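You operate a simulated robot arm through the tools that you are given. There is no shell and no other tool. Be economical: measure what you need, move in short steps, check, and stop when the job is done.

The job below is to be done with a simulated robot arm. You get a single attempt, and the scene is never put back.

JOB
Measure the yarn on the black bobbin by unwinding it; stand it in the bay marked short or long.
Fine: press reset once before unwinding; knob back to free.

It is judged by the outcome, as a careful person would: the job done as asked, and still so three seconds after it is handed in. It fails if anything else is knocked over, pushed out of place, dropped, spilled or broken.

ROBOT AND FRAMES
A 7-joint arm with a two-finger parallel gripper, fixed in place. Base frame: the origin is at the foot of the arm, x ahead of it, y to its left, z up; the work surface is at about z = 0. Lengths are in m, angles in degrees, forces in N, time in s.
With the tool pointing down near the work surface it reaches from about 0.22 to 0.58 m from the base axis. Its first joint turns from -66.0 to 66.0 degrees. Payload 2.5 kg.
The tool frame sits at the grasp point between the pads (the TCP): z along the fingers, y along the line on which they close. The tips reach 0.023 m beyond it. Largest opening 0.094 m; finger width 0.038, thickness 0.01; the body of the gripper, 0.054 by 0.096 m, starts 0.039 m behind the TCP.
Orientation is told as [roll, pitch, yaw] about the base's x, y, z axes, in that order, counted from this pose: with the fingers straight down and closing along the base's y, the tool's x points along the base's -x, its y along +y and its z along -z.

CONTROLS
- The arm moves only by the tool nudge_tool. Its argument "series" is a list of rows, each a list of 7 numbers: the turn, a rotation vector about the base's x, y, z in degrees, then the shift along the base's x, y, z in mm, then the gripper command, from -1 (fully open) to 1 (shut), values between in proportion. In form: [[rx, ry, rz, dx, dy, dz, gripper], ...]. A call has 1 to 8 rows; each row shifts and turns the commanded pose from where the row before left it. A row lasts 0.2 s, in which the tool goes at most 0.05 m and 8.6 degrees; a call with a longer step from one row to the next is refused whole, and so is a gripper value outside its range. Where a pose cannot be reached the arm comes as near as it can. A force on the tool above 90 N (or 10 N above the force at the start of the call, whichever is more), or a blocked arm, ends the call early, and 0.2 s more pass. Each finger travels about 0.108 m/s and halts on what it meets, pressing with about 36 N; the grip force reading is that of the motor and also rises with nothing between the fingers. The clock runs only during rows and for 0.2 s after the last one: add rows that do not move to give the fingers time. The reply holds the time, the measured pose of the TCP, the force on the tool along the base axes, the opening and the grip force, in the units named above and with some noise, with the torque about the TCP (base axes, N m) and any sound that the robot's microphone picked up, and new pictures: "show" is both (left out), scene, wrist or none.
- Cameras (640 x 400 px; columns grow to the right, rows downward): "scene" is fixed at [0.1191, -0.4045, 0.545]; the picture's right is [0.85, -0.53, 0.00], its down [-0.30, -0.48, -0.82] and it looks along [0.43, 0.70, -0.57] (base axes); focal length 315 px, centre (320, 200). "wrist" rides on the gripper at [0.086, 0.016, -0.074] in the tool frame; the picture's right is [-0.18, 0.98, 0.00], its down [-0.58, -0.11, -0.81] and it looks along [-0.79, -0.15, 0.59] (tool axes); focal length 243 px, centre (320, 200). There is no depth. A picture from a camera that has moved, and an enlarged one, comes with that camera's place and axes in the base frame and with its lens.
- inspect(camera, box): a new picture of the part [left, top, right, bottom] of that camera's present view, enlarged. The clock stands still meanwhile.
- job_done(): hands the job in; it is judged then, once.

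Go step by step. Nothing tells you positions but the pictures and the camera data: compare them with the known pose of the tool, close in by small moves and look again before you grip or let go. The budget is 120 turns and 200 pictures, counting those below and the enlarged ones. Unless the task says otherwise, let go and move clear before handing in, and close with one line.

The tools are called after "Call:" as name(argument=value, ...) on one line, values as JSON. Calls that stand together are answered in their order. nudge_tool: Moves the arm, as the interface text tells. Its arguments: {"type":"object","properties":{"series":{"type":"array","items":{"type":"array","items":{"type":"number"}}},"show":{"type":"string","enum":["both","scene","wrist","none"]}},"required":["series"]} The other tools are called the same way: inspect (camera, box) takes an enlarged picture of a part of a camera's view; job_done () hands the job in.

At the start:

```text
time_s: 0.0
eef_pos: [0.342, 0.1951, 0.3405]
orientation: [0.1, 0.0, 0.0]
wrist_force: [-0.4, 0.0, -1.3]
torque: [0.01, -0.01, -0.02]
grip_width: 0.0938
gripper_force: 0.1
```

scene: 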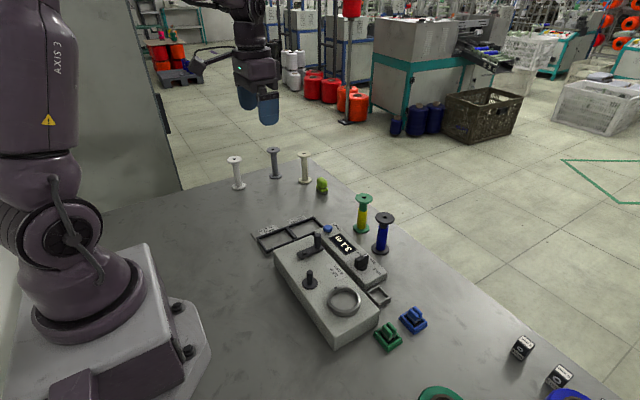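
wrist: 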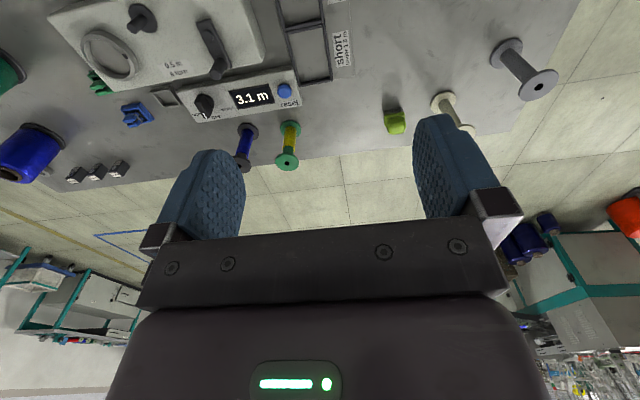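

I see a measuring machine with a display (3.1 m), knob, reset button, crank, and several bobbins. I'll enlarge the views to read labels before moving.

Call:
inspect(camera="scene", box=[220, 180, 440, 360])

Call:
inspect(camera="wrist", box=[40, 0, 380, 200])

Call:
inspect(camera="scene", box=[340, 290, 640, 400])

```text
2.22 times, centred on (330, 270) of scene
camera zoom: at [0.1191, -0.4045, 0.545], right [0.85, -0.53, 0.0], down [-0.3, -0.48, -0.82], along [0.43, 0.7, -0.57], focal length 701 px, centre (298, 44)
```

zoom: 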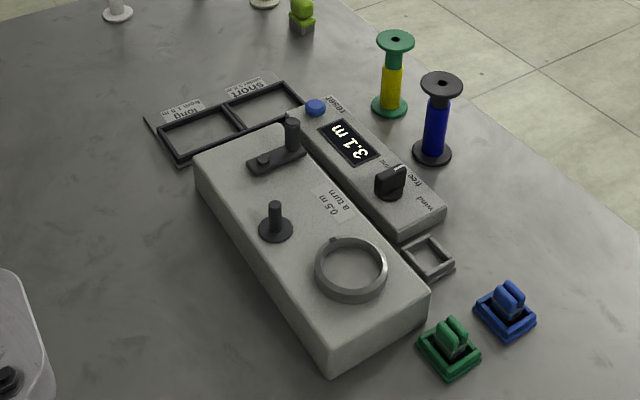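

```text
1.88 times, centred on (210, 100) of wrist
camera zoom: at [0.2557, 0.212, 0.4163], right [0.18, 0.98, 0.0], down [0.58, -0.11, 0.81], along [0.79, -0.15, -0.59], focal length 457 px, centre (527, 388)
```

zoom: 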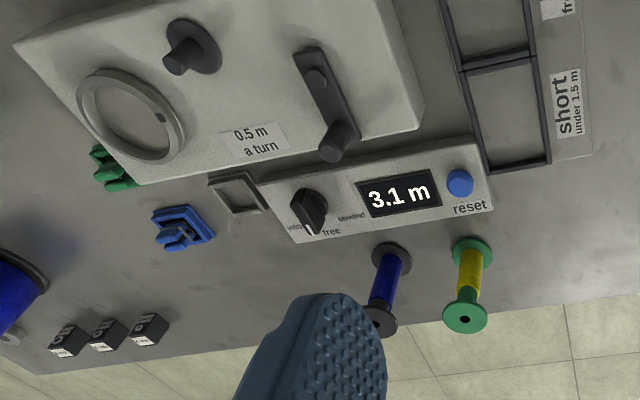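

```text
2.13 times, centred on (490, 345) of scene
camera zoom: at [0.1191, -0.4045, 0.545], right [0.85, -0.53, 0.0], down [-0.3, -0.48, -0.82], along [0.43, 0.7, -0.57], focal length 673 px, centre (-43, -109)
```

zoom: 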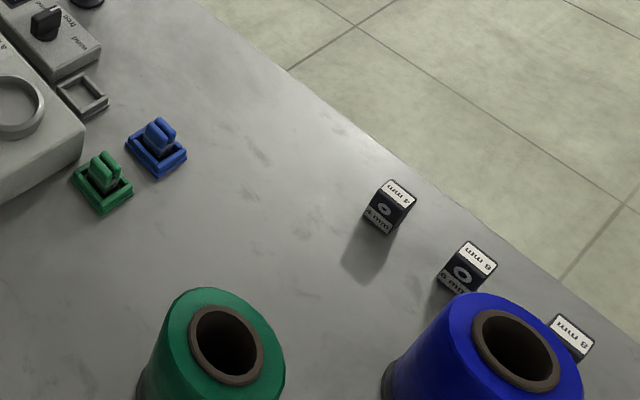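

The layout is now clear. The spindle is near (0.324,-0.030), the crank pivot near (0.355,0.044), the knob near (0.457,-0.028), reset near (0.459,0.113), and the black bobbin near (0.543,0.004). I'll bring the wrist camera over the machine to refine these.

Call:
nudge_tool(series=[[0, 0, 0, -15, -45, 0, -1], [0, 0, 0, -15, -45, 0, -1], [0, 0, 0, -15, -45, 0, -1], [0, 0, 0, -15, -30, 0, -1], [0, 0, 0, 0, 0, 0, -1]], show="wrist")

```text
time_s: 1.2
eef_pos: [0.2812, 0.0314, 0.3397]
orientation: [0.0, 0.0, -0.1]
wrist_force: [0.2, -0.2, 0.7]
torque: [0.0, -0.01, 0.01]
grip_width: 0.0941
gripper_force: 0.2
camera wrist: at [0.1955, 0.047, 0.4144], right [0.18, 0.98, 0.0], down [0.58, -0.11, 0.81], along [0.79, -0.15, -0.59], focal length 243 px, centre (320, 200)
```

wrist: 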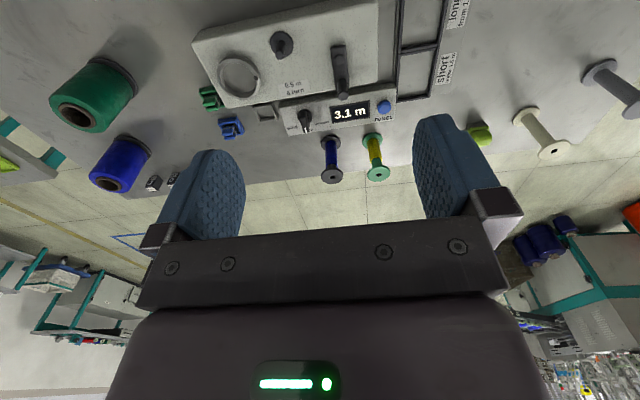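

Call:
inspect(camera="wrist", box=[190, 0, 350, 100])

Call:
inspect(camera="wrist", box=[270, 85, 430, 185])

Call:
inspect(camera="wrist", box=[340, 0, 500, 100])

```text
4.00 times, centred on (270, 50) of wrist
camera zoom: at [0.1955, 0.047, 0.4144], right [0.18, 0.98, 0.0], down [0.58, -0.11, 0.81], along [0.79, -0.15, -0.59], focal length 970 px, centre (520, 800)
```

zoom: 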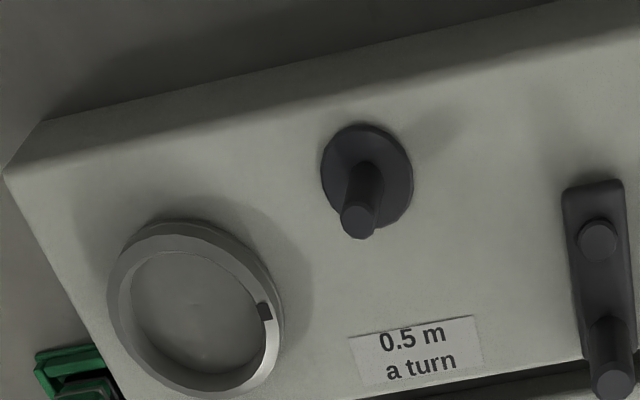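

```text
4.00 times, centred on (350, 135) of wrist
camera zoom: at [0.1955, 0.047, 0.4144], right [0.18, 0.98, 0.0], down [0.58, -0.11, 0.81], along [0.79, -0.15, -0.59], focal length 970 px, centre (200, 460)
```

zoom: 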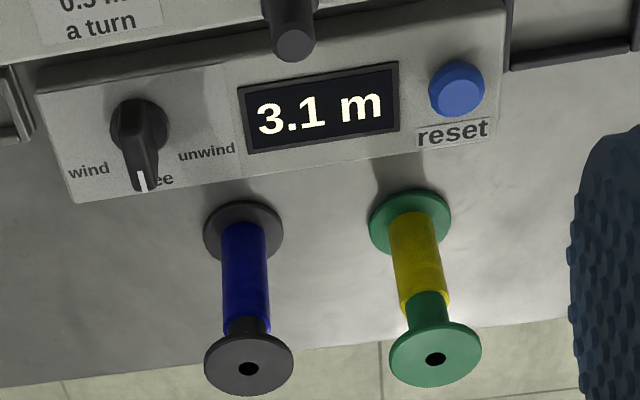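

```text
4.00 times, centred on (420, 50) of wrist
camera zoom: at [0.1955, 0.047, 0.4144], right [0.18, 0.98, 0.0], down [0.58, -0.11, 0.81], along [0.79, -0.15, -0.59], focal length 970 px, centre (-80, 800)
```

zoom: 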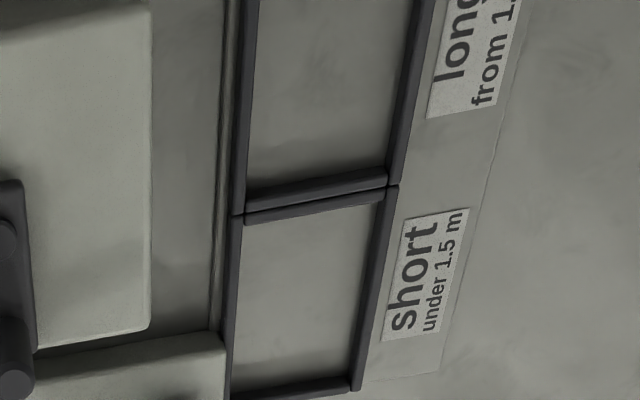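

The knob currently points to free, with unwind about 60° counter-clockwise, and the threshold is 1.5 m. First I press reset with closed fingers.

Call:
nudge_tool(series=[[0, 0, 0, 22, 10, -28, 1], [0, 0, 0, 22, 10, -28, 1], [0, 0, 0, 22, 10, -28, 1], [0, 0, 0, 22, 10, -28, 1], [0, 0, 0, 22, 10, -28, 1], [0, 0, 0, 22, 10, -28, 1], [0, 0, 0, 22, 10, -28, 1], [0, 0, 0, 23, 11, -28, 1]], show="none")

Call:
nudge_tool(series=[[0, 0, 0, 0, 0, -10, 1], [0, 0, 0, 0, 0, -10, 1], [0, 0, 0, 0, 0, 0, 1]], show="both")

```text
time_s: 3.0
eef_pos: [0.4588, 0.1113, 0.115]
orientation: [-0.1, 0.0, 0.1]
wrist_force: [-0.5, -0.3, -0.5]
torque: [-0.03, 0.0, 0.04]
grip_width: 0.0001
gripper_force: 36.1
```

```text
time_s: 3.8
eef_pos: [0.4599, 0.1118, 0.0974]
orientation: [0.0, 0.1, 0.0]
wrist_force: [0.1, -0.1, -0.1]
torque: [-0.01, 0.03, 0.0]
grip_width: 0.0
gripper_force: 36.3
camera wrist: at [0.3732, 0.1275, 0.172], right [0.18, 0.98, 0.0], down [0.58, -0.11, 0.81], along [0.79, -0.15, -0.59], focal length 243 px, centre (320, 200)
```

scene: 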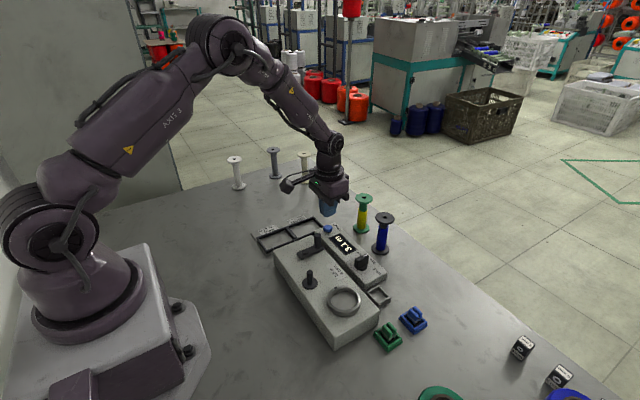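
wrist: 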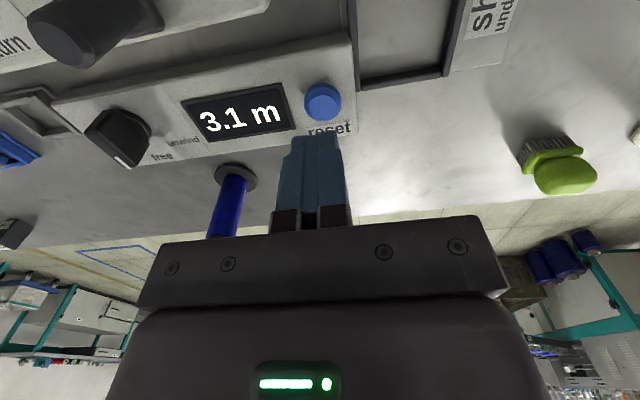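

Tip is above the button (0.455, 0.114). I'll descend slowly until it clicks.

Call:
nudge_tool(series=[[0, 0, 0, -4, 2, -15, 1], [0, 0, 0, 0, 0, -12, 1], [0, 0, 0, 0, 0, -6, 1], [0, 0, 0, 0, 0, -4, 1], [0, 0, 0, 0, 0, 0, 1]], show="wrist")

```text
time_s: 5.0
eef_pos: [0.4543, 0.1155, 0.0603]
orientation: [0.0, -0.1, 0.0]
wrist_force: [-0.1, -0.1, -0.2]
torque: [-0.01, 0.02, -0.01]
grip_width: 0.0
gripper_force: 35.9
camera wrist: at [0.3689, 0.1308, 0.1353], right [0.18, 0.98, 0.0], down [0.58, -0.11, 0.81], along [0.79, -0.15, -0.59], focal length 243 px, centre (320, 200)
```

wrist: 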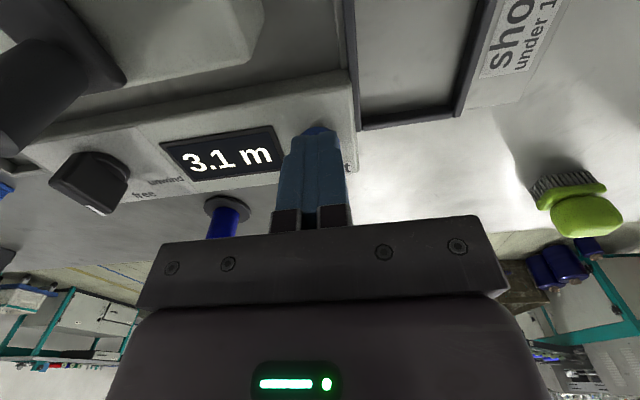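

Call:
nudge_tool(series=[[0, 0, 0, 0, 0, -3, 1], [0, 0, 0, 0, 0, -2, 1], [0, 0, 0, 0, 0, -2, 1], [0, 0, 0, 0, 0, 0, 1]], show="wrist")

```text
time_s: 6.0
eef_pos: [0.4543, 0.1149, 0.055]
orientation: [0.1, 0.0, -0.1]
wrist_force: [-1.7, -0.7, 3.1]
torque: [-0.01, 0.01, -0.02]
grip_width: 0.0
gripper_force: 35.7
heard: click
camera wrist: at [0.3687, 0.1307, 0.1286], right [0.18, 0.98, 0.0], down [0.58, -0.11, 0.81], along [0.79, -0.15, -0.59], focal length 243 px, centre (320, 200)
```

wrist: 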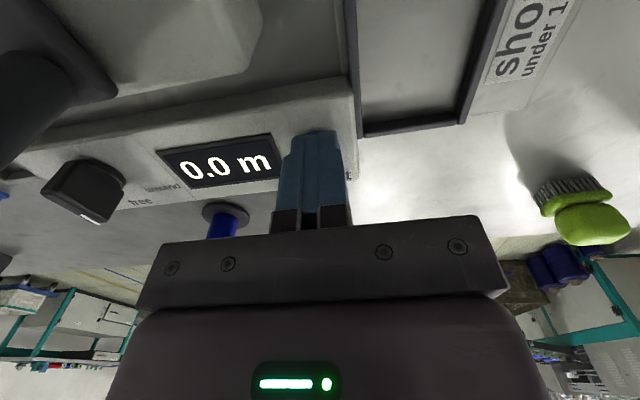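

Reset clicked once and the display reads 0.0. Now I rise and go above the black bobbin.

Call:
nudge_tool(series=[[0, 0, 0, 0, 0, 25, 1], [0, 0, 0, 0, 0, 40, 0], [0, 0, 0, 0, 0, 45, -0.5], [0, 0, 0, 10, -25, 20, -0.5], [0, 0, 0, 10, -30, 0, -0.5], [0, 0, 0, 15, -30, 0, -0.5], [0, 0, 0, 15, -25, 0, -0.5], [0, 0, 0, 0, 0, 0, -0.5]], show="both")

```text
time_s: 7.8
eef_pos: [0.5053, 0.0046, 0.1823]
orientation: [0.0, 0.0, 0.0]
wrist_force: [-0.4, 0.8, 0.6]
torque: [0.0, 0.01, -0.03]
grip_width: 0.0703
gripper_force: 0.1
camera wrist: at [0.4195, 0.0201, 0.2577], right [0.18, 0.98, 0.0], down [0.58, -0.11, 0.81], along [0.79, -0.15, -0.59], focal length 243 px, centre (320, 200)
```

scene: 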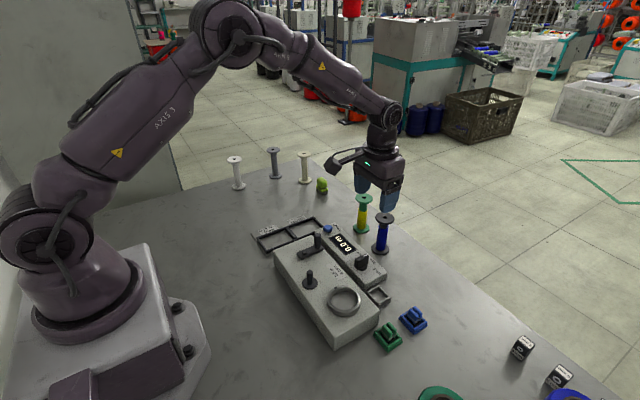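
wrist: 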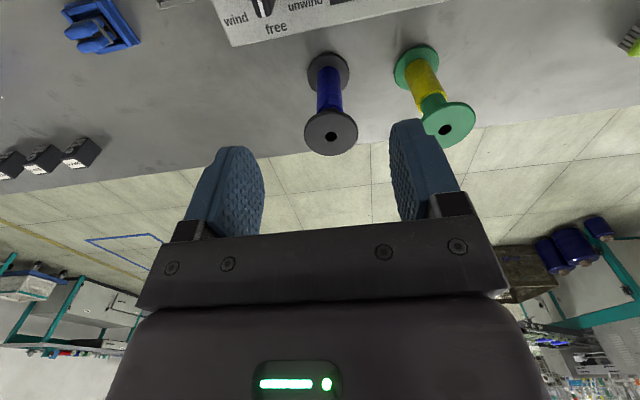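

Call:
inspect(camera="wrist", box=[280, 40, 440, 140])

Call:
inspect(camera="scene", box=[330, 160, 450, 260])

```text
4.00 times, centred on (360, 90) of wrist
camera zoom: at [0.4195, 0.0201, 0.2577], right [0.18, 0.98, 0.0], down [0.58, -0.11, 0.81], along [0.79, -0.15, -0.59], focal length 970 px, centre (160, 640)
```

zoom: 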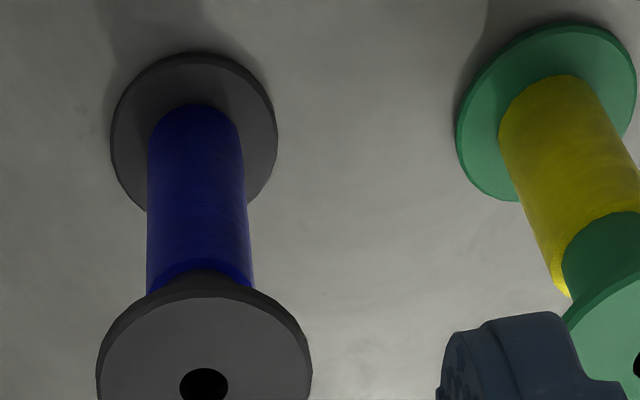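

```text
4.00 times, centred on (390, 210) of scene
camera zoom: at [0.1191, -0.4045, 0.545], right [0.85, -0.53, 0.0], down [-0.3, -0.48, -0.82], along [0.43, 0.7, -0.57], focal length 1261 px, centre (40, 160)
```

zoom: 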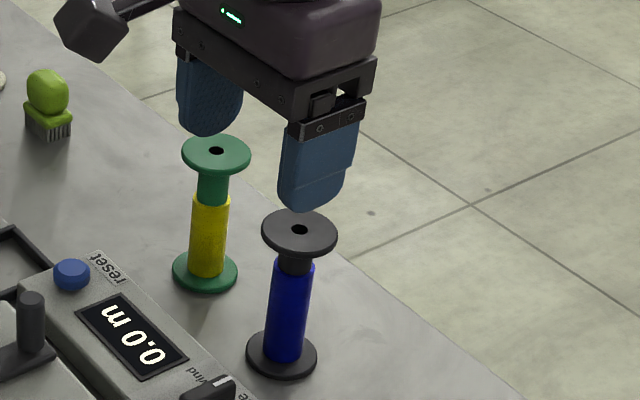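

Bobbin axis at about (0.546, 0.005), top at z≈0.099. Moving over it and lowering so the fingers straddle the top flange.

Call:
nudge_tool(series=[[0, 0, 0, 20, 0, 0, -0.5], [0, 0, 0, 21, 0, 0, -0.5], [0, 0, 0, 0, 0, -35, -0.5], [0, 0, 0, 0, 0, -25, -0.5], [0, 0, 0, 0, 0, 0, -0.5]], show="both")

```text
time_s: 9.0
eef_pos: [0.5458, 0.0031, 0.1225]
orientation: [0.0, 0.1, 0.0]
wrist_force: [-0.5, -0.2, 0.0]
torque: [0.01, -0.02, 0.01]
grip_width: 0.0704
gripper_force: 0.0
camera wrist: at [0.46, 0.0195, 0.1983], right [0.18, 0.98, 0.0], down [0.58, -0.11, 0.81], along [0.79, -0.15, -0.59], focal length 243 px, centre (320, 200)
```

scene: 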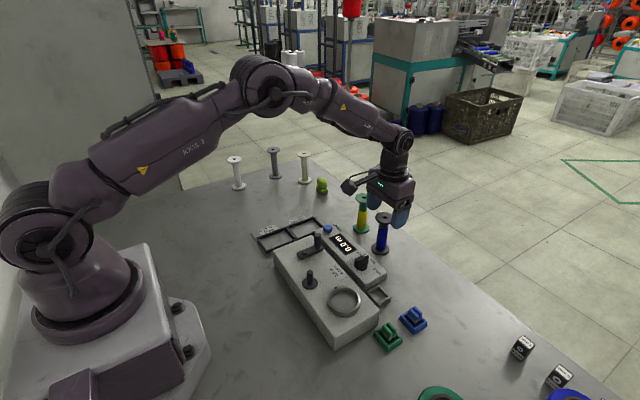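
wrist: 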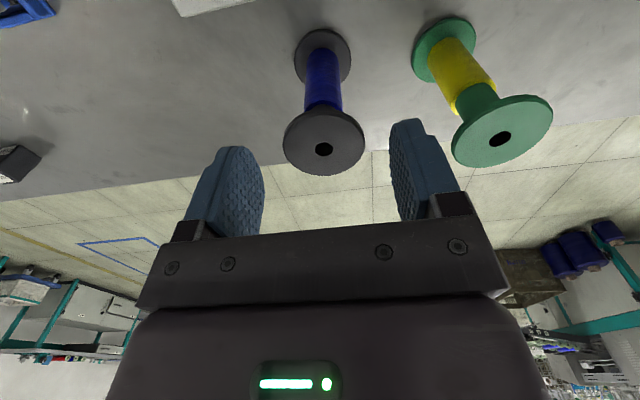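

Aligned (hole estimated at 0.547, 0.0045). Lowering and closing.

Call:
nudge_tool(series=[[0, 0, 0, 1, 1, -20, -0.5], [0, 0, 0, 0, 0, -18, -0.5], [0, 0, 0, 0, 0, 0, -0.5], [0, 0, 0, 0, 0, 0, 0], [0, 0, 0, 0, 0, 0, 0.3], [0, 0, 0, 0, 0, 0, 0.6], [0, 0, 0, 0, 0, 0, 0.6]], show="both")

```text
time_s: 10.6
eef_pos: [0.5463, 0.0046, 0.0855]
orientation: [0.0, -0.1, 0.1]
wrist_force: [0.4, -0.6, -1.4]
torque: [0.0, -0.02, 0.02]
grip_width: 0.0433
gripper_force: 36.2
camera wrist: at [0.4614, 0.0204, 0.1604], right [0.18, 0.98, 0.0], down [0.58, -0.11, 0.81], along [0.79, -0.15, -0.59], focal length 243 px, centre (320, 200)
```

scene: 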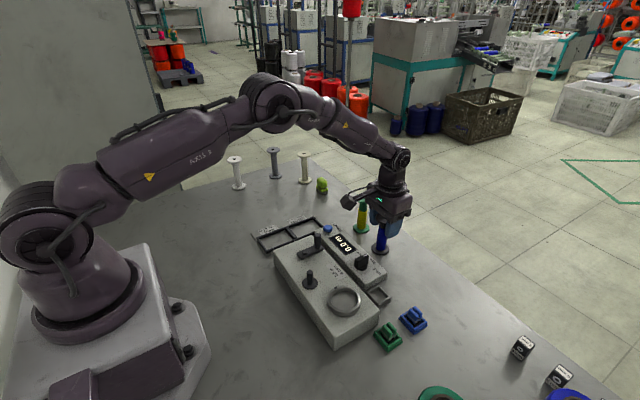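
wrist: 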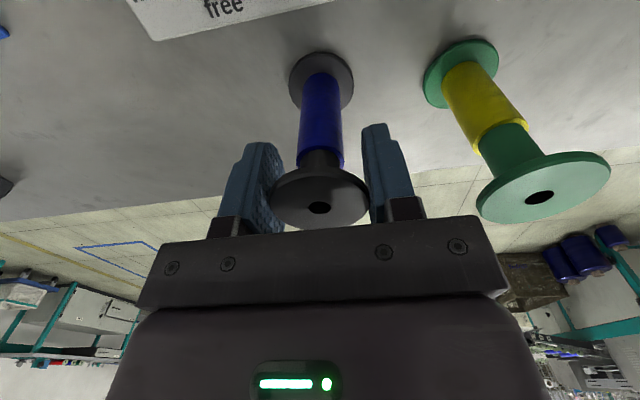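

Gripped at 43 mm. Lifting and checking that it hangs straight.

Call:
nudge_tool(series=[[0, 0, 0, 0, 0, 15, 0.6], [0, 0, 0, 0, 0, 25, 0.6], [0, 0, 0, 0, 0, 35, 0.6], [0, 0, 0, 0, 0, 35, 0.6], [0, 0, 0, 0, 0, 0, 0.6]], show="both")

```text
time_s: 11.8
eef_pos: [0.5474, 0.0039, 0.1959]
orientation: [0.0, 0.0, 0.0]
wrist_force: [-1.2, -0.3, -0.4]
torque: [0.02, 0.04, -0.03]
grip_width: 0.043
gripper_force: 36.3
camera wrist: at [0.4614, 0.0203, 0.2711], right [0.18, 0.98, 0.0], down [0.58, -0.11, 0.81], along [0.79, -0.15, -0.59], focal length 243 px, centre (320, 200)
```

scene: 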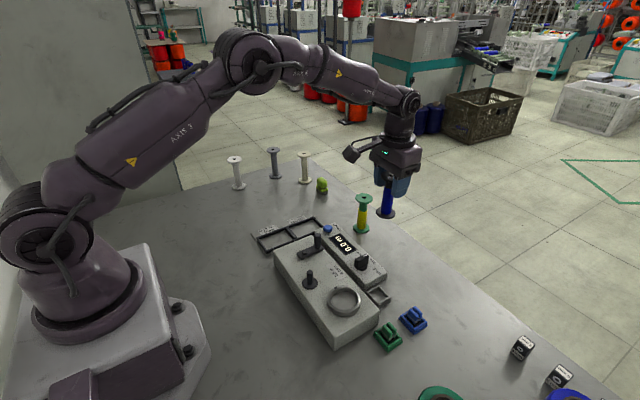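
wrist: 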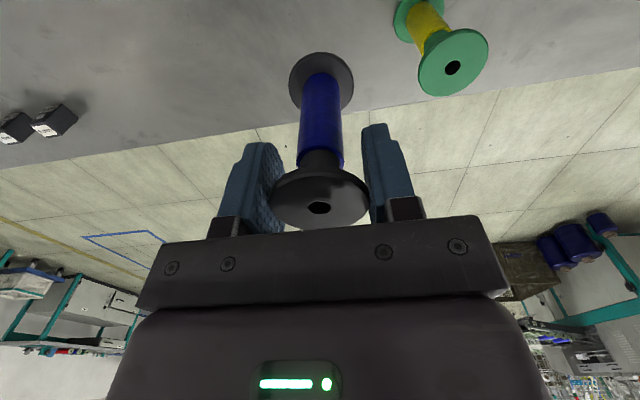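

Bobbin hangs straight. Moving towards the spindle at height.

Call:
nudge_tool(series=[[0, 0, 0, -25, -4, 2, 0.6], [0, 0, 0, -35, -5, 0, 0.6], [0, 0, 0, -40, -6, 0, 0.6], [0, 0, 0, -40, -6, 0, 0.6], [0, 0, 0, -40, -6, 0, 0.6], [0, 0, 0, -30, -5, 0, 0.6], [0, 0, 0, -15, -2, 0, 0.6], [0, 0, 0, 0, 0, 0, 0.6]], show="both")

Call:
inspect(camera="scene", box=[240, 190, 400, 290])

Call:
inspect(camera="wrist", box=[240, 0, 400, 100])

```text
time_s: 13.6
eef_pos: [0.3217, -0.0299, 0.1982]
orientation: [0.0, 0.1, -0.1]
wrist_force: [0.5, 0.1, -1.1]
torque: [-0.06, -0.01, 0.03]
grip_width: 0.0429
gripper_force: 35.8
camera wrist: at [0.2351, -0.0135, 0.2727], right [0.18, 0.98, 0.0], down [0.58, -0.11, 0.81], along [0.79, -0.15, -0.59], focal length 243 px, centre (320, 200)
```

scene: 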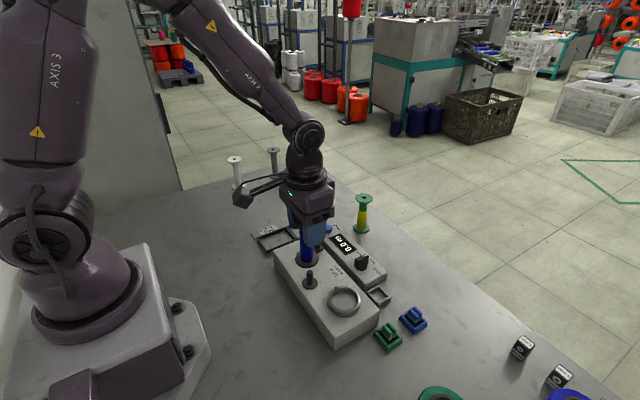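
wrist: 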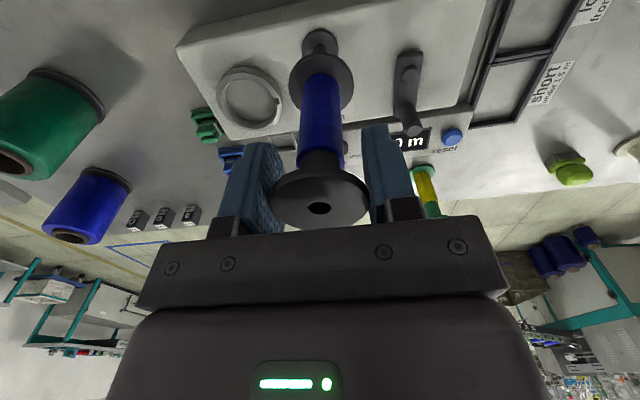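

```text
4.00 times, centred on (320, 240) of scene
camera zoom: at [0.1191, -0.4045, 0.545], right [0.85, -0.53, 0.0], down [-0.3, -0.48, -0.82], along [0.43, 0.7, -0.57], focal length 1261 px, centre (320, 40)
```

zoom: 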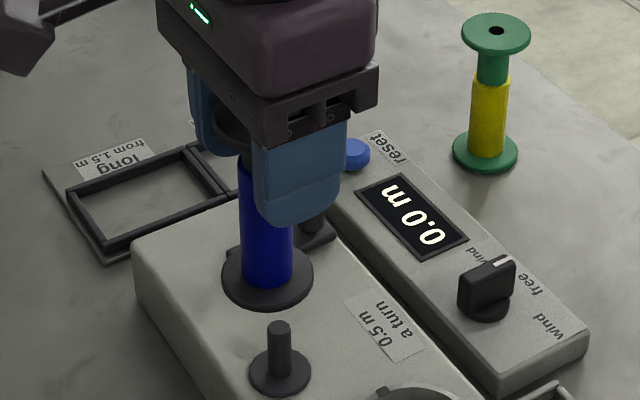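

```text
4.00 times, centred on (320, 50) of wrist
camera zoom: at [0.2351, -0.0135, 0.2727], right [0.18, 0.98, 0.0], down [0.58, -0.11, 0.81], along [0.79, -0.15, -0.59], focal length 970 px, centre (320, 800)
```

zoom: 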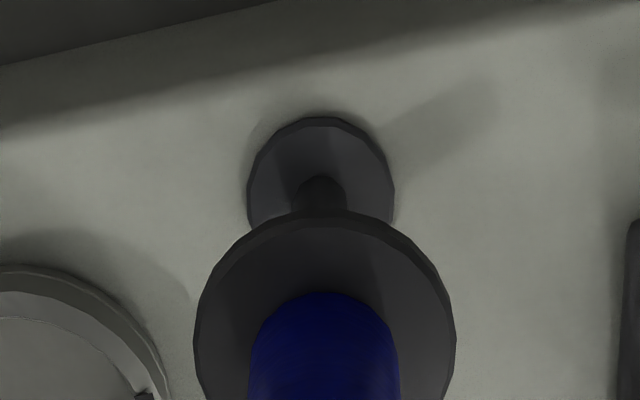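

Comparing lateral offsets in both views, the bobbin must shift about +4.5 mm in x and -1.7 mm in y to line up with the peg. I'll correct and come down part-way.

Call:
nudge_tool(series=[[0, 0, 0, 4.5, -1.7, -10, 0.6], [0, 0, 0, 0, 0, -8, 0.6], [0, 0, 0, 0, 0, 0, 0.6], [0, 0, 0, 0, 0, 0, 0.6]], show="none")

Call:
inspect(camera="scene", box=[270, 220, 350, 300])

Call:
inspect(camera="wrist", box=[270, 0, 370, 100])

```text
time_s: 14.6
eef_pos: [0.326, -0.0305, 0.1804]
orientation: [0.0, 0.0, 0.1]
wrist_force: [0.5, 0.2, -1.1]
torque: [0.0, -0.03, -0.03]
grip_width: 0.0431
gripper_force: 35.9
```

```text
5.00 times, centred on (310, 260) of scene
camera zoom: at [0.1191, -0.4045, 0.545], right [0.85, -0.53, 0.0], down [-0.3, -0.48, -0.82], along [0.43, 0.7, -0.57], focal length 1577 px, centre (370, -100)
```

zoom: 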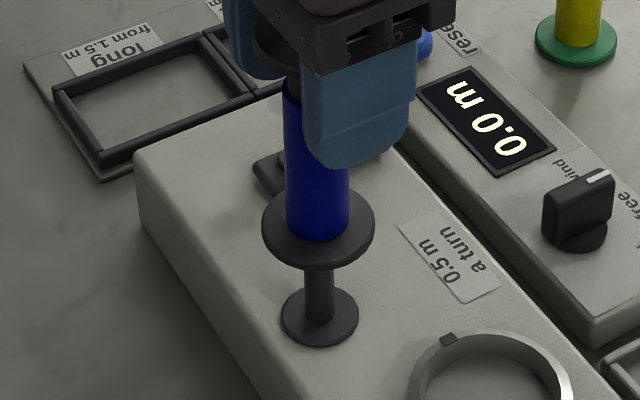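

```text
4.00 times, centred on (320, 50) of wrist
camera zoom: at [0.2401, -0.0147, 0.2551], right [0.18, 0.98, 0.0], down [0.58, -0.11, 0.81], along [0.79, -0.15, -0.59], focal length 970 px, centre (320, 800)
```

zoom: 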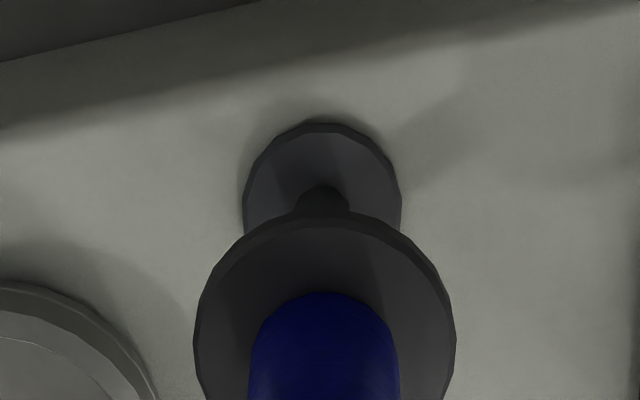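

Nearly perfectly aligned now. Descending onto the peg in small steps.

Call:
nudge_tool(series=[[0, 0, 0, -0.4, -0.5, -10, 0.6], [0, 0, 0, 0, 0, -6, 0.6], [0, 0, 0, 0, 0, -4, 0.6], [0, 0, 0, 0, 0, -4, 0.6], [0, 0, 0, 0, 0, 0, 0.6]], show="wrist")

Call:
inspect(camera="scene", box=[270, 220, 350, 300])

```text
time_s: 15.8
eef_pos: [0.3281, -0.0316, 0.1563]
orientation: [-0.1, -0.2, 0.0]
wrist_force: [4.3, 0.6, 26.6]
torque: [0.02, -0.3, 0.01]
grip_width: 0.0423
gripper_force: 35.8
camera wrist: at [0.2416, -0.0152, 0.2308], right [0.18, 0.98, 0.0], down [0.58, -0.11, 0.81], along [0.8, -0.15, -0.59], focal length 243 px, centre (320, 200)
```

wrist: 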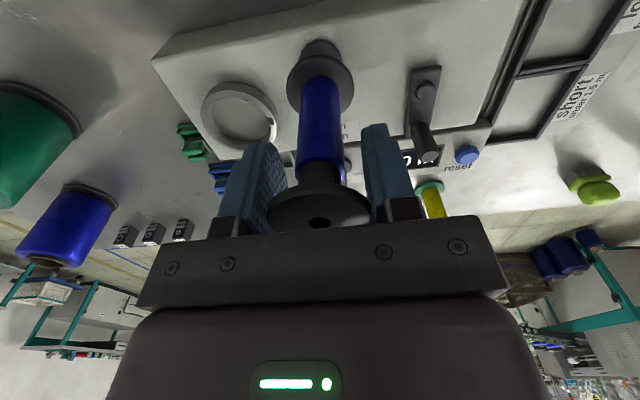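

```text
5.00 times, centred on (310, 260) of scene
camera zoom: at [0.119, -0.4045, 0.545], right [0.85, -0.53, 0.0], down [-0.3, -0.48, -0.82], along [0.43, 0.7, -0.57], focal length 1577 px, centre (370, -100)
```

zoom: 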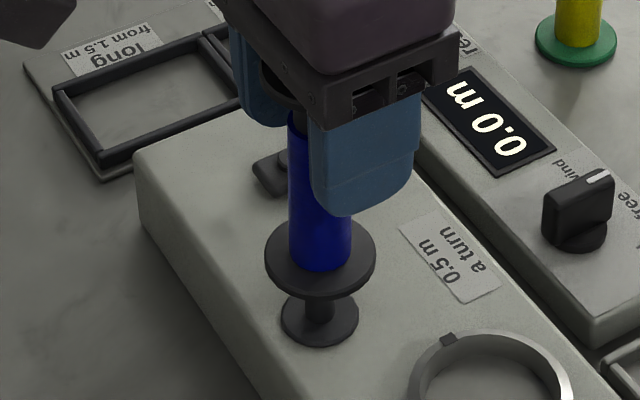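

It is resting on the peg top rather than sliding over it. I'll ease off and measure more finely.

Call:
nudge_tool(series=[[0, 0, 0, 0, 0, 5, 0.6], [0, 0, 0, 0, 0, 3, 0.6], [0, 0, 0, 0, 0, 0, 0.6], [0, 0, 0, 0, 0, 0, 0.6]], show="none")

Call:
inspect(camera="scene", box=[290, 230, 340, 295])

Call:
inspect(camera="wrist", box=[270, 20, 370, 120])

Call:
inspect(camera="wrist", box=[260, 130, 380, 240])

```text
time_s: 16.8
eef_pos: [0.3271, -0.0306, 0.1626]
orientation: [0.0, 0.0, -0.1]
wrist_force: [0.2, 0.0, -0.5]
torque: [0.01, 0.0, 0.01]
grip_width: 0.0427
gripper_force: 35.9
```

```text
6.15 times, centred on (315, 262) of scene
camera zoom: at [0.1191, -0.4045, 0.545], right [0.85, -0.53, 0.0], down [-0.3, -0.48, -0.82], along [0.43, 0.7, -0.57], focal length 1941 px, centre (351, -185)
```

zoom: 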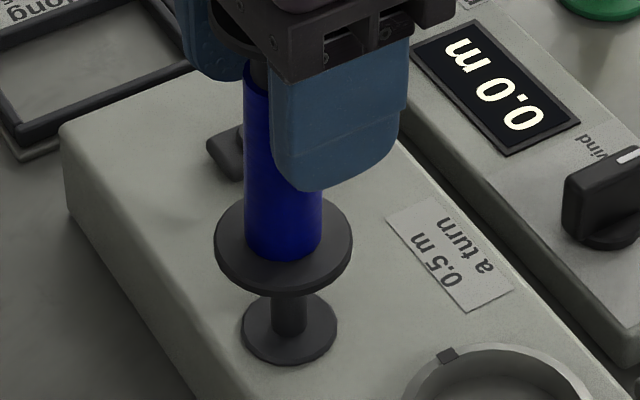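

```text
4.00 times, centred on (320, 70) of wrist
camera zoom: at [0.2402, -0.0152, 0.2376], right [0.18, 0.98, 0.0], down [0.58, -0.11, 0.81], along [0.79, -0.15, -0.59], focal length 970 px, centre (320, 720)
```

zoom: 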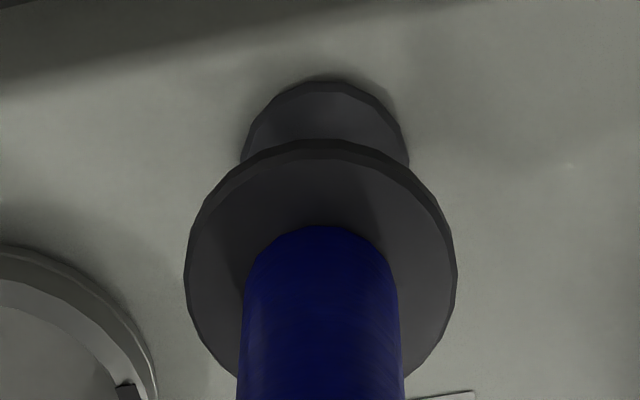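

```text
3.64 times, centred on (320, 185) of wrist
camera zoom: at [0.2402, -0.0152, 0.2376], right [0.18, 0.98, 0.0], down [0.58, -0.11, 0.81], along [0.79, -0.15, -0.59], focal length 882 px, centre (320, 254)
```

zoom: 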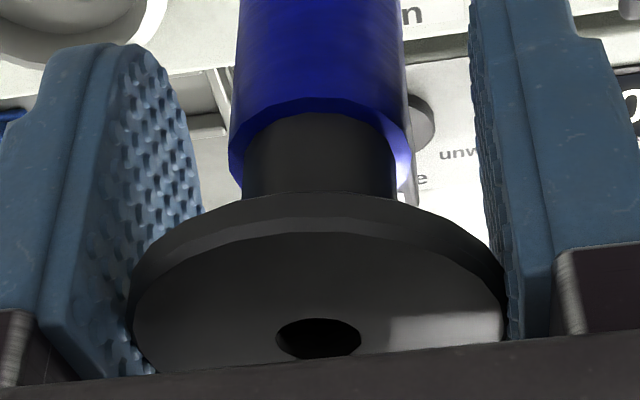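

The bobbin slid up a few mm in the grip. Before retrying, I'll compare the peg and hole sizes closely.

Call:
inspect(camera="scene", box=[300, 265, 324, 280])

Call:
inspect(camera="scene", box=[352, 190, 376, 205])

Call:
inspect(camera="wrist", box=[285, 195, 365, 245])

Call:
inspect(camera="scene", box=[315, 270, 375, 330])

```text
16.00 times, centred on (312, 272) of scene
camera zoom: at [0.1191, -0.4045, 0.545], right [0.85, -0.53, 0.0], down [-0.3, -0.48, -0.82], along [0.43, 0.7, -0.57], focal length 5046 px, centre (448, -960)
```

zoom: 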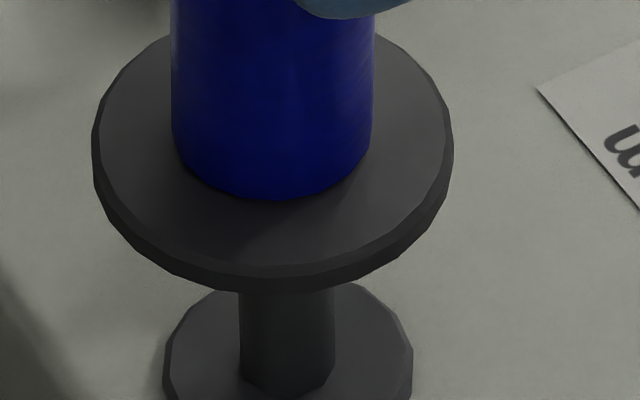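

```text
16.00 times, centred on (364, 198) of scene
camera zoom: at [0.1191, -0.4045, 0.545], right [0.85, -0.53, 0.0], down [-0.3, -0.48, -0.82], along [0.43, 0.7, -0.57], focal length 5046 px, centre (-384, 240)
```

zoom: 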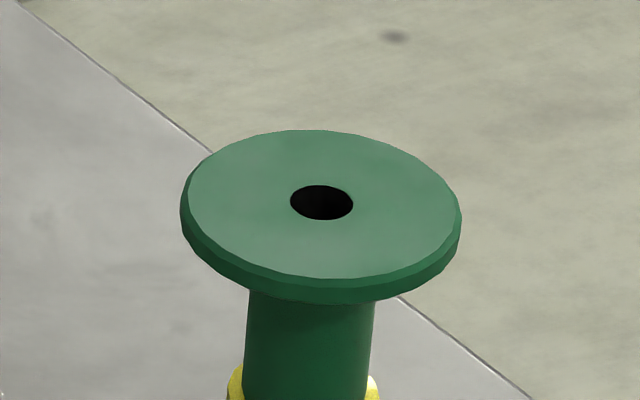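

```text
8.00 times, centred on (325, 220) of wrist
camera zoom: at [0.2402, -0.0152, 0.2376], right [0.18, 0.98, 0.0], down [0.58, -0.11, 0.81], along [0.79, -0.15, -0.59], focal length 1941 px, centre (280, 40)
```

zoom: 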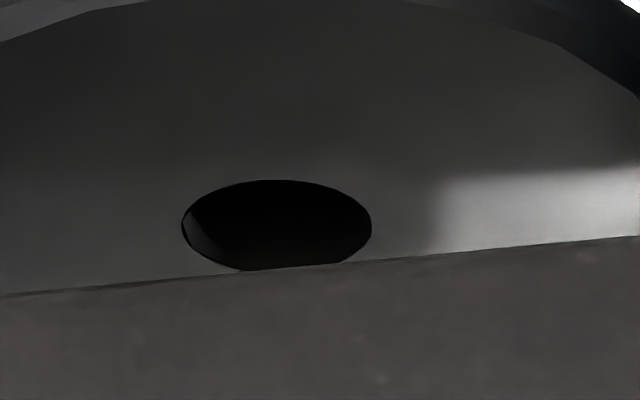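

```text
6.67 times, centred on (345, 300) of scene
camera zoom: at [0.1191, -0.4045, 0.545], right [0.85, -0.53, 0.0], down [-0.3, -0.48, -0.82], along [0.43, 0.7, -0.57], focal length 2102 px, centre (153, -467)
```

zoom: 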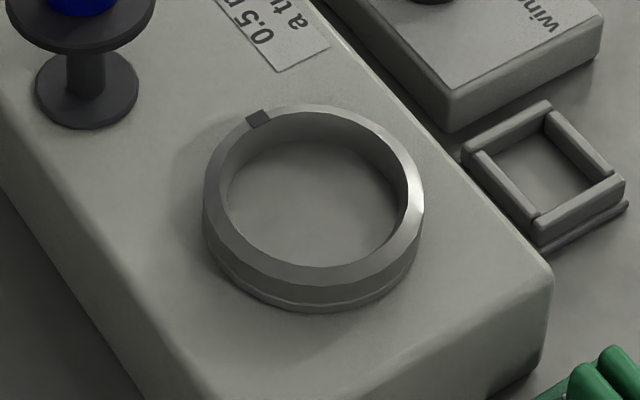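

The peg measures ≈12 mm versus ≈10 mm for the top hole, so I want to see the bottom hole. I'll raise the bobbin and tilt its base towards the scene camera.

Call:
nudge_tool(series=[[0, 0, 0, 0, 0, 40, 0.6], [0, 0, 0, 0, 0, 45, 0.6], [-8, 0, 0, 0, 0, 45, 0.6], [-8, 0, 0, 0, 0, 45, 0.6], [-8, 0, 0, 0, 0, 35, 0.6], [-8, 0, 0, 0, 0, 20, 0.6], [-8, 0, 0, 0, 0, 0, 0.6], [-8, 0, 0, 0, 0, 0, 0.6]], show="both")

```text
time_s: 18.6
eef_pos: [0.3259, -0.03, 0.3933]
orientation: [-48.1, 0.0, 0.0]
wrist_force: [-0.3, 0.0, 0.4]
torque: [0.02, 0.01, 0.02]
grip_width: 0.0426
gripper_force: 35.6
camera wrist: at [0.2402, 0.0354, 0.4312], right [0.18, 0.66, -0.73], down [0.58, 0.53, 0.62], along [0.79, -0.54, -0.28], focal length 243 px, centre (320, 200)
```

scene: 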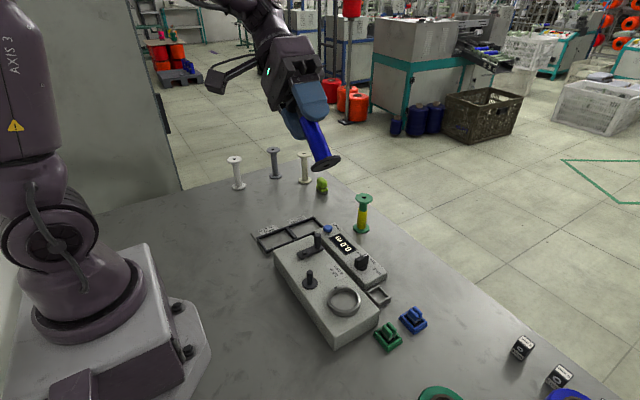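
wrist: 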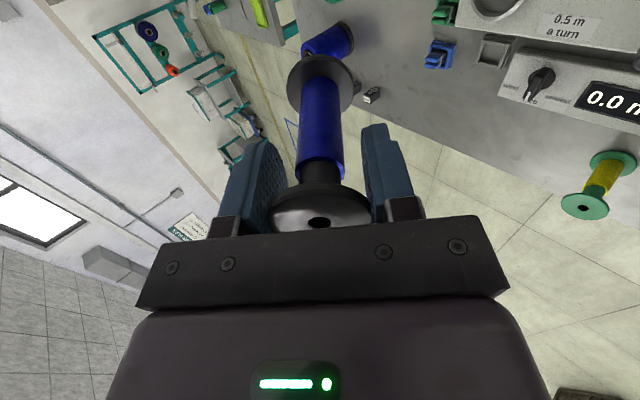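

Call:
inspect(camera="scene", box=[305, 150, 345, 175])

Call:
inspect(camera="scene", box=[265, 210, 345, 260])

```text
16.00 times, centred on (325, 162) of scene
camera zoom: at [0.1191, -0.4045, 0.545], right [0.85, -0.53, 0.0], down [-0.3, -0.48, -0.82], along [0.43, 0.7, -0.57], focal length 5046 px, centre (240, 800)
```

zoom: 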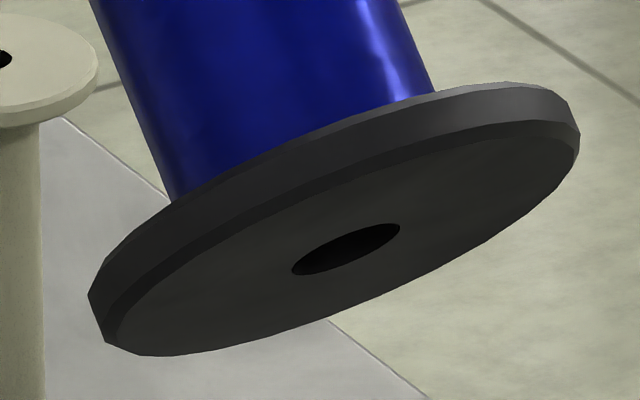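

```text
8.00 times, centred on (305, 235) of scene
camera zoom: at [0.1191, -0.4045, 0.545], right [0.85, -0.53, 0.0], down [-0.3, -0.48, -0.82], along [0.43, 0.7, -0.57], focal length 2523 px, centre (440, -80)
```

zoom: 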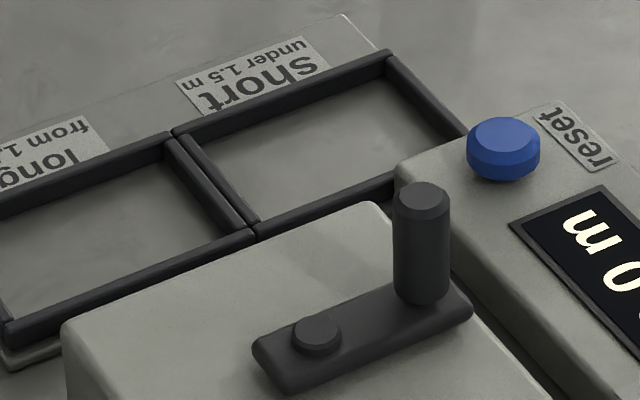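

The bottom hole is also ≈10 mm. I'll measure the unobstructed peg, ring and small socket precisely.

Call:
inspect(camera="scene", box=[290, 262, 330, 294])

Call:
inspect(camera="scene", box=[320, 275, 370, 315])

Call:
inspect(camera="scene", box=[365, 280, 435, 355])

Call:
inspect(camera="scene", box=[500, 325, 600, 400])

```text
12.50 times, centred on (310, 278) of scene
camera zoom: at [0.1191, -0.4045, 0.545], right [0.85, -0.53, 0.0], down [-0.3, -0.48, -0.82], along [0.43, 0.7, -0.57], focal length 3942 px, centre (445, -775)
```

zoom: 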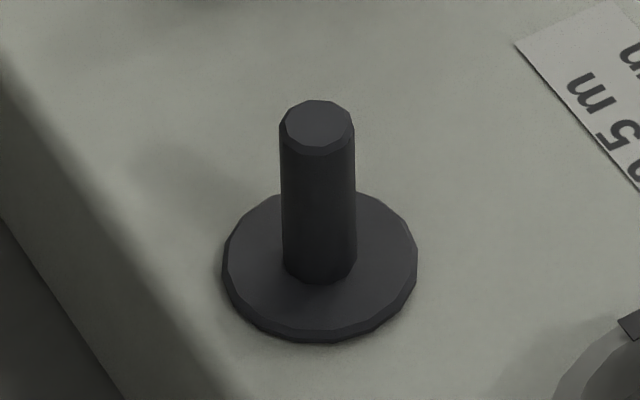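

```text
10.00 times, centred on (345, 295) of scene
camera zoom: at [0.1191, -0.4045, 0.545], right [0.85, -0.53, 0.0], down [-0.3, -0.48, -0.82], along [0.43, 0.7, -0.57], focal length 3154 px, centre (70, -750)
```

zoom: 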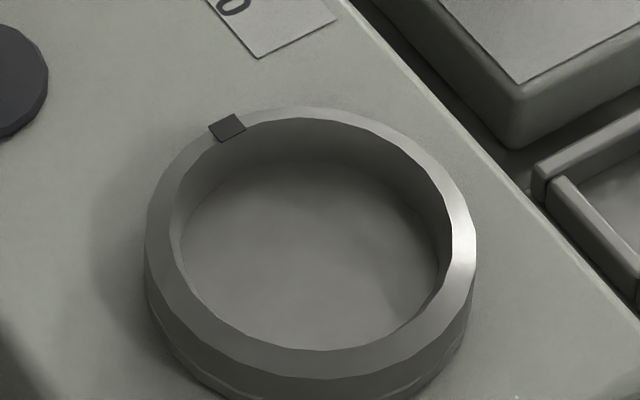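

```text
5.33 times, centred on (400, 318) of scene
camera zoom: at [0.1191, -0.4045, 0.545], right [0.85, -0.53, 0.0], down [-0.3, -0.48, -0.82], along [0.43, 0.7, -0.57], focal length 1682 px, centre (-107, -427)
```

zoom: 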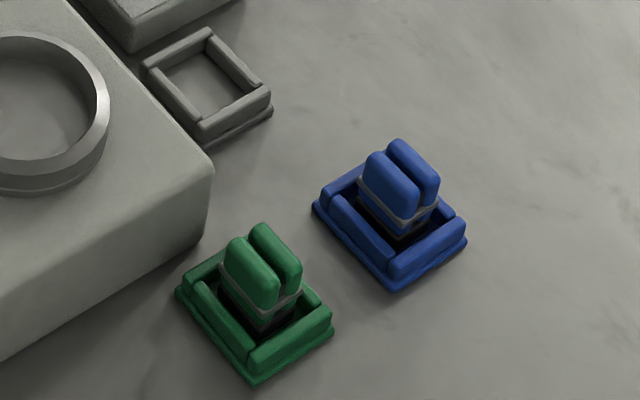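

```text
5.33 times, centred on (550, 362) of scene
camera zoom: at [0.1191, -0.4045, 0.545], right [0.85, -0.53, 0.0], down [-0.3, -0.48, -0.82], along [0.43, 0.7, -0.57], focal length 1682 px, centre (-907, -667)
```

zoom: 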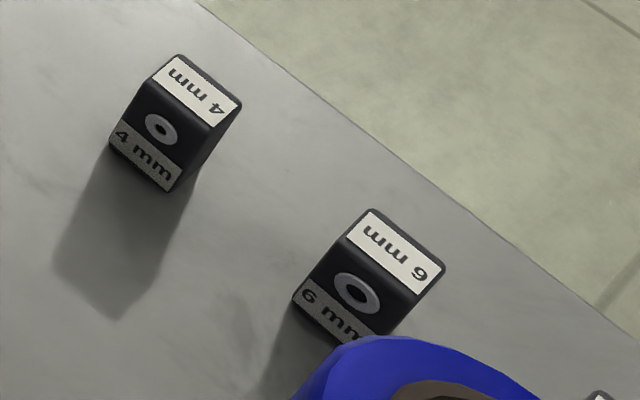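

The peg is 12 mm across, so the 10 mm bobbin hole cannot go over it. The chamfered ring has an inside of ≈51 mm, which suits the 43 mm flange, so the ring at ≈(0.354, -0.104) is the bobbin seat. I'll go upright and move above it.

Call:
nudge_tool(series=[[8, 0, 0, 4, -12, 0, 0.6], [8, 0, 0, 4, -12, 0, 0.6], [8, 0, 0, 4, -12, 0, 0.6], [8, 0, 0, 5, -12, -20, 0.6], [8, 0, 0, 5, -13, -40, 0.6], [8, 0, 0, 4, -13, -45, 0.6], [0, 0, 0, 0, 0, -45, 0.6], [0, 0, 0, 0, 0, -35, 0.6]], show="both")

Call:
inspect(camera="scene", box=[290, 210, 390, 320])

Call:
inspect(camera="wrist", box=[260, 0, 380, 110])

```text
time_s: 20.4
eef_pos: [0.3522, -0.107, 0.2076]
orientation: [0.0, -0.1, 0.0]
wrist_force: [0.0, -0.4, -0.6]
torque: [0.01, -0.01, -0.02]
grip_width: 0.0425
gripper_force: 35.8
camera wrist: at [0.2667, -0.0911, 0.2813], right [0.18, 0.98, 0.0], down [0.58, -0.11, 0.81], along [0.79, -0.15, -0.59], focal length 243 px, centre (320, 200)
```

scene: 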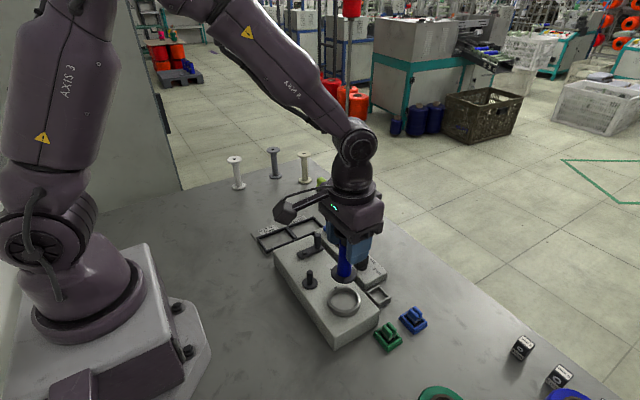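
wrist: 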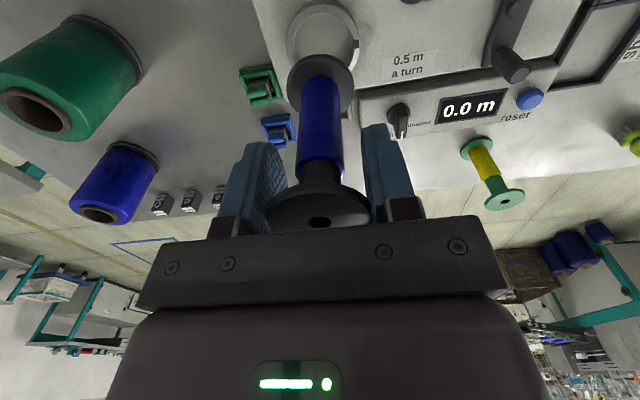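

```text
3.64 times, centred on (340, 265) of scene
camera zoom: at [0.1191, -0.4045, 0.545], right [0.85, -0.53, 0.0], down [-0.3, -0.48, -0.82], along [0.43, 0.7, -0.57], focal length 1147 px, centre (247, -36)
```

zoom: 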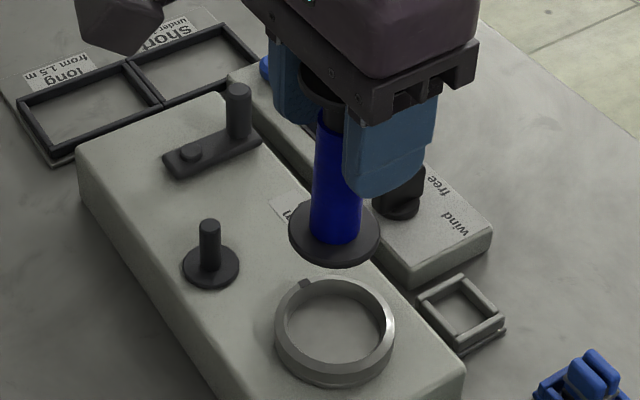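

```text
3.64 times, centred on (320, 55) of wrist
camera zoom: at [0.2667, -0.0911, 0.2813], right [0.18, 0.98, 0.0], down [0.58, -0.11, 0.81], along [0.79, -0.15, -0.59], focal length 882 px, centre (320, 727)
```

zoom: 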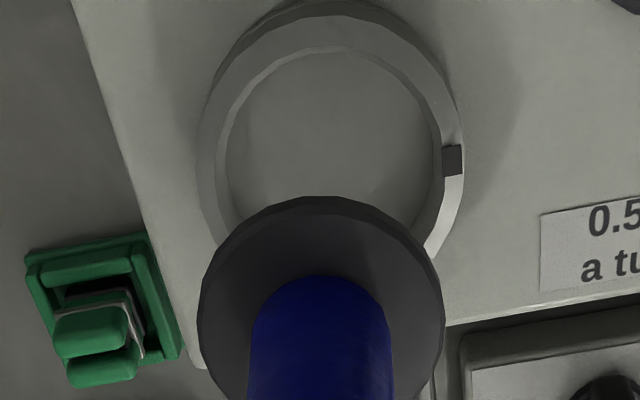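

Correction needed is about +5 mm x, +1 mm y. Then descend part-way and recheck.

Call:
nudge_tool(series=[[0, 0, 0, 5, 1, -15, 0.6], [0, 0, 0, 0, 0, -30, 0.6], [0, 0, 0, 0, 0, -15, 0.6], [0, 0, 0, 0, 0, 0, 0.6]], show="none")

Call:
inspect(camera="scene", box=[290, 230, 390, 330])

Call:
inspect(camera="wrist", box=[260, 0, 380, 110])

```text
time_s: 21.4
eef_pos: [0.3565, -0.1066, 0.1481]
orientation: [0.1, 0.0, 0.0]
wrist_force: [0.2, 0.3, -0.1]
torque: [-0.05, -0.01, 0.05]
grip_width: 0.0423
gripper_force: 36.2
```

```text
4.00 times, centred on (340, 280) of scene
camera zoom: at [0.1191, -0.4045, 0.545], right [0.85, -0.53, 0.0], down [-0.3, -0.48, -0.82], along [0.43, 0.7, -0.57], focal length 1261 px, centre (240, -120)
```

zoom: 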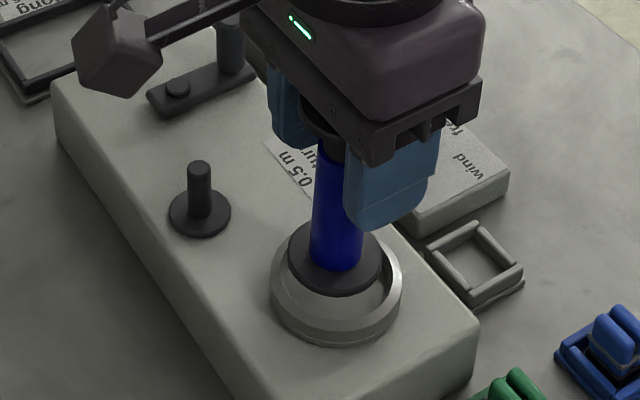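

```text
3.64 times, centred on (320, 55) of wrist
camera zoom: at [0.2709, -0.0891, 0.2228], right [0.18, 0.98, 0.0], down [0.58, -0.11, 0.81], along [0.79, -0.15, -0.59], focal length 882 px, centre (320, 727)
```

zoom: 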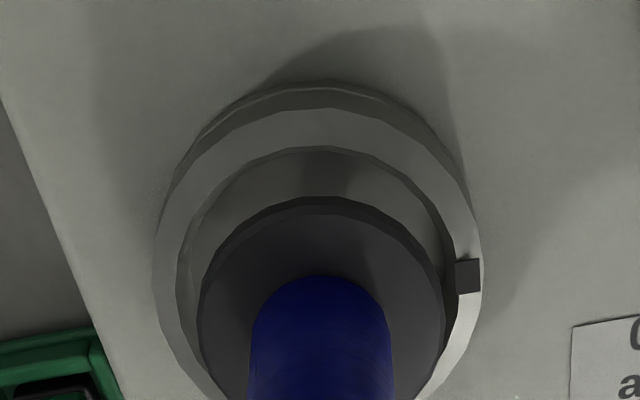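

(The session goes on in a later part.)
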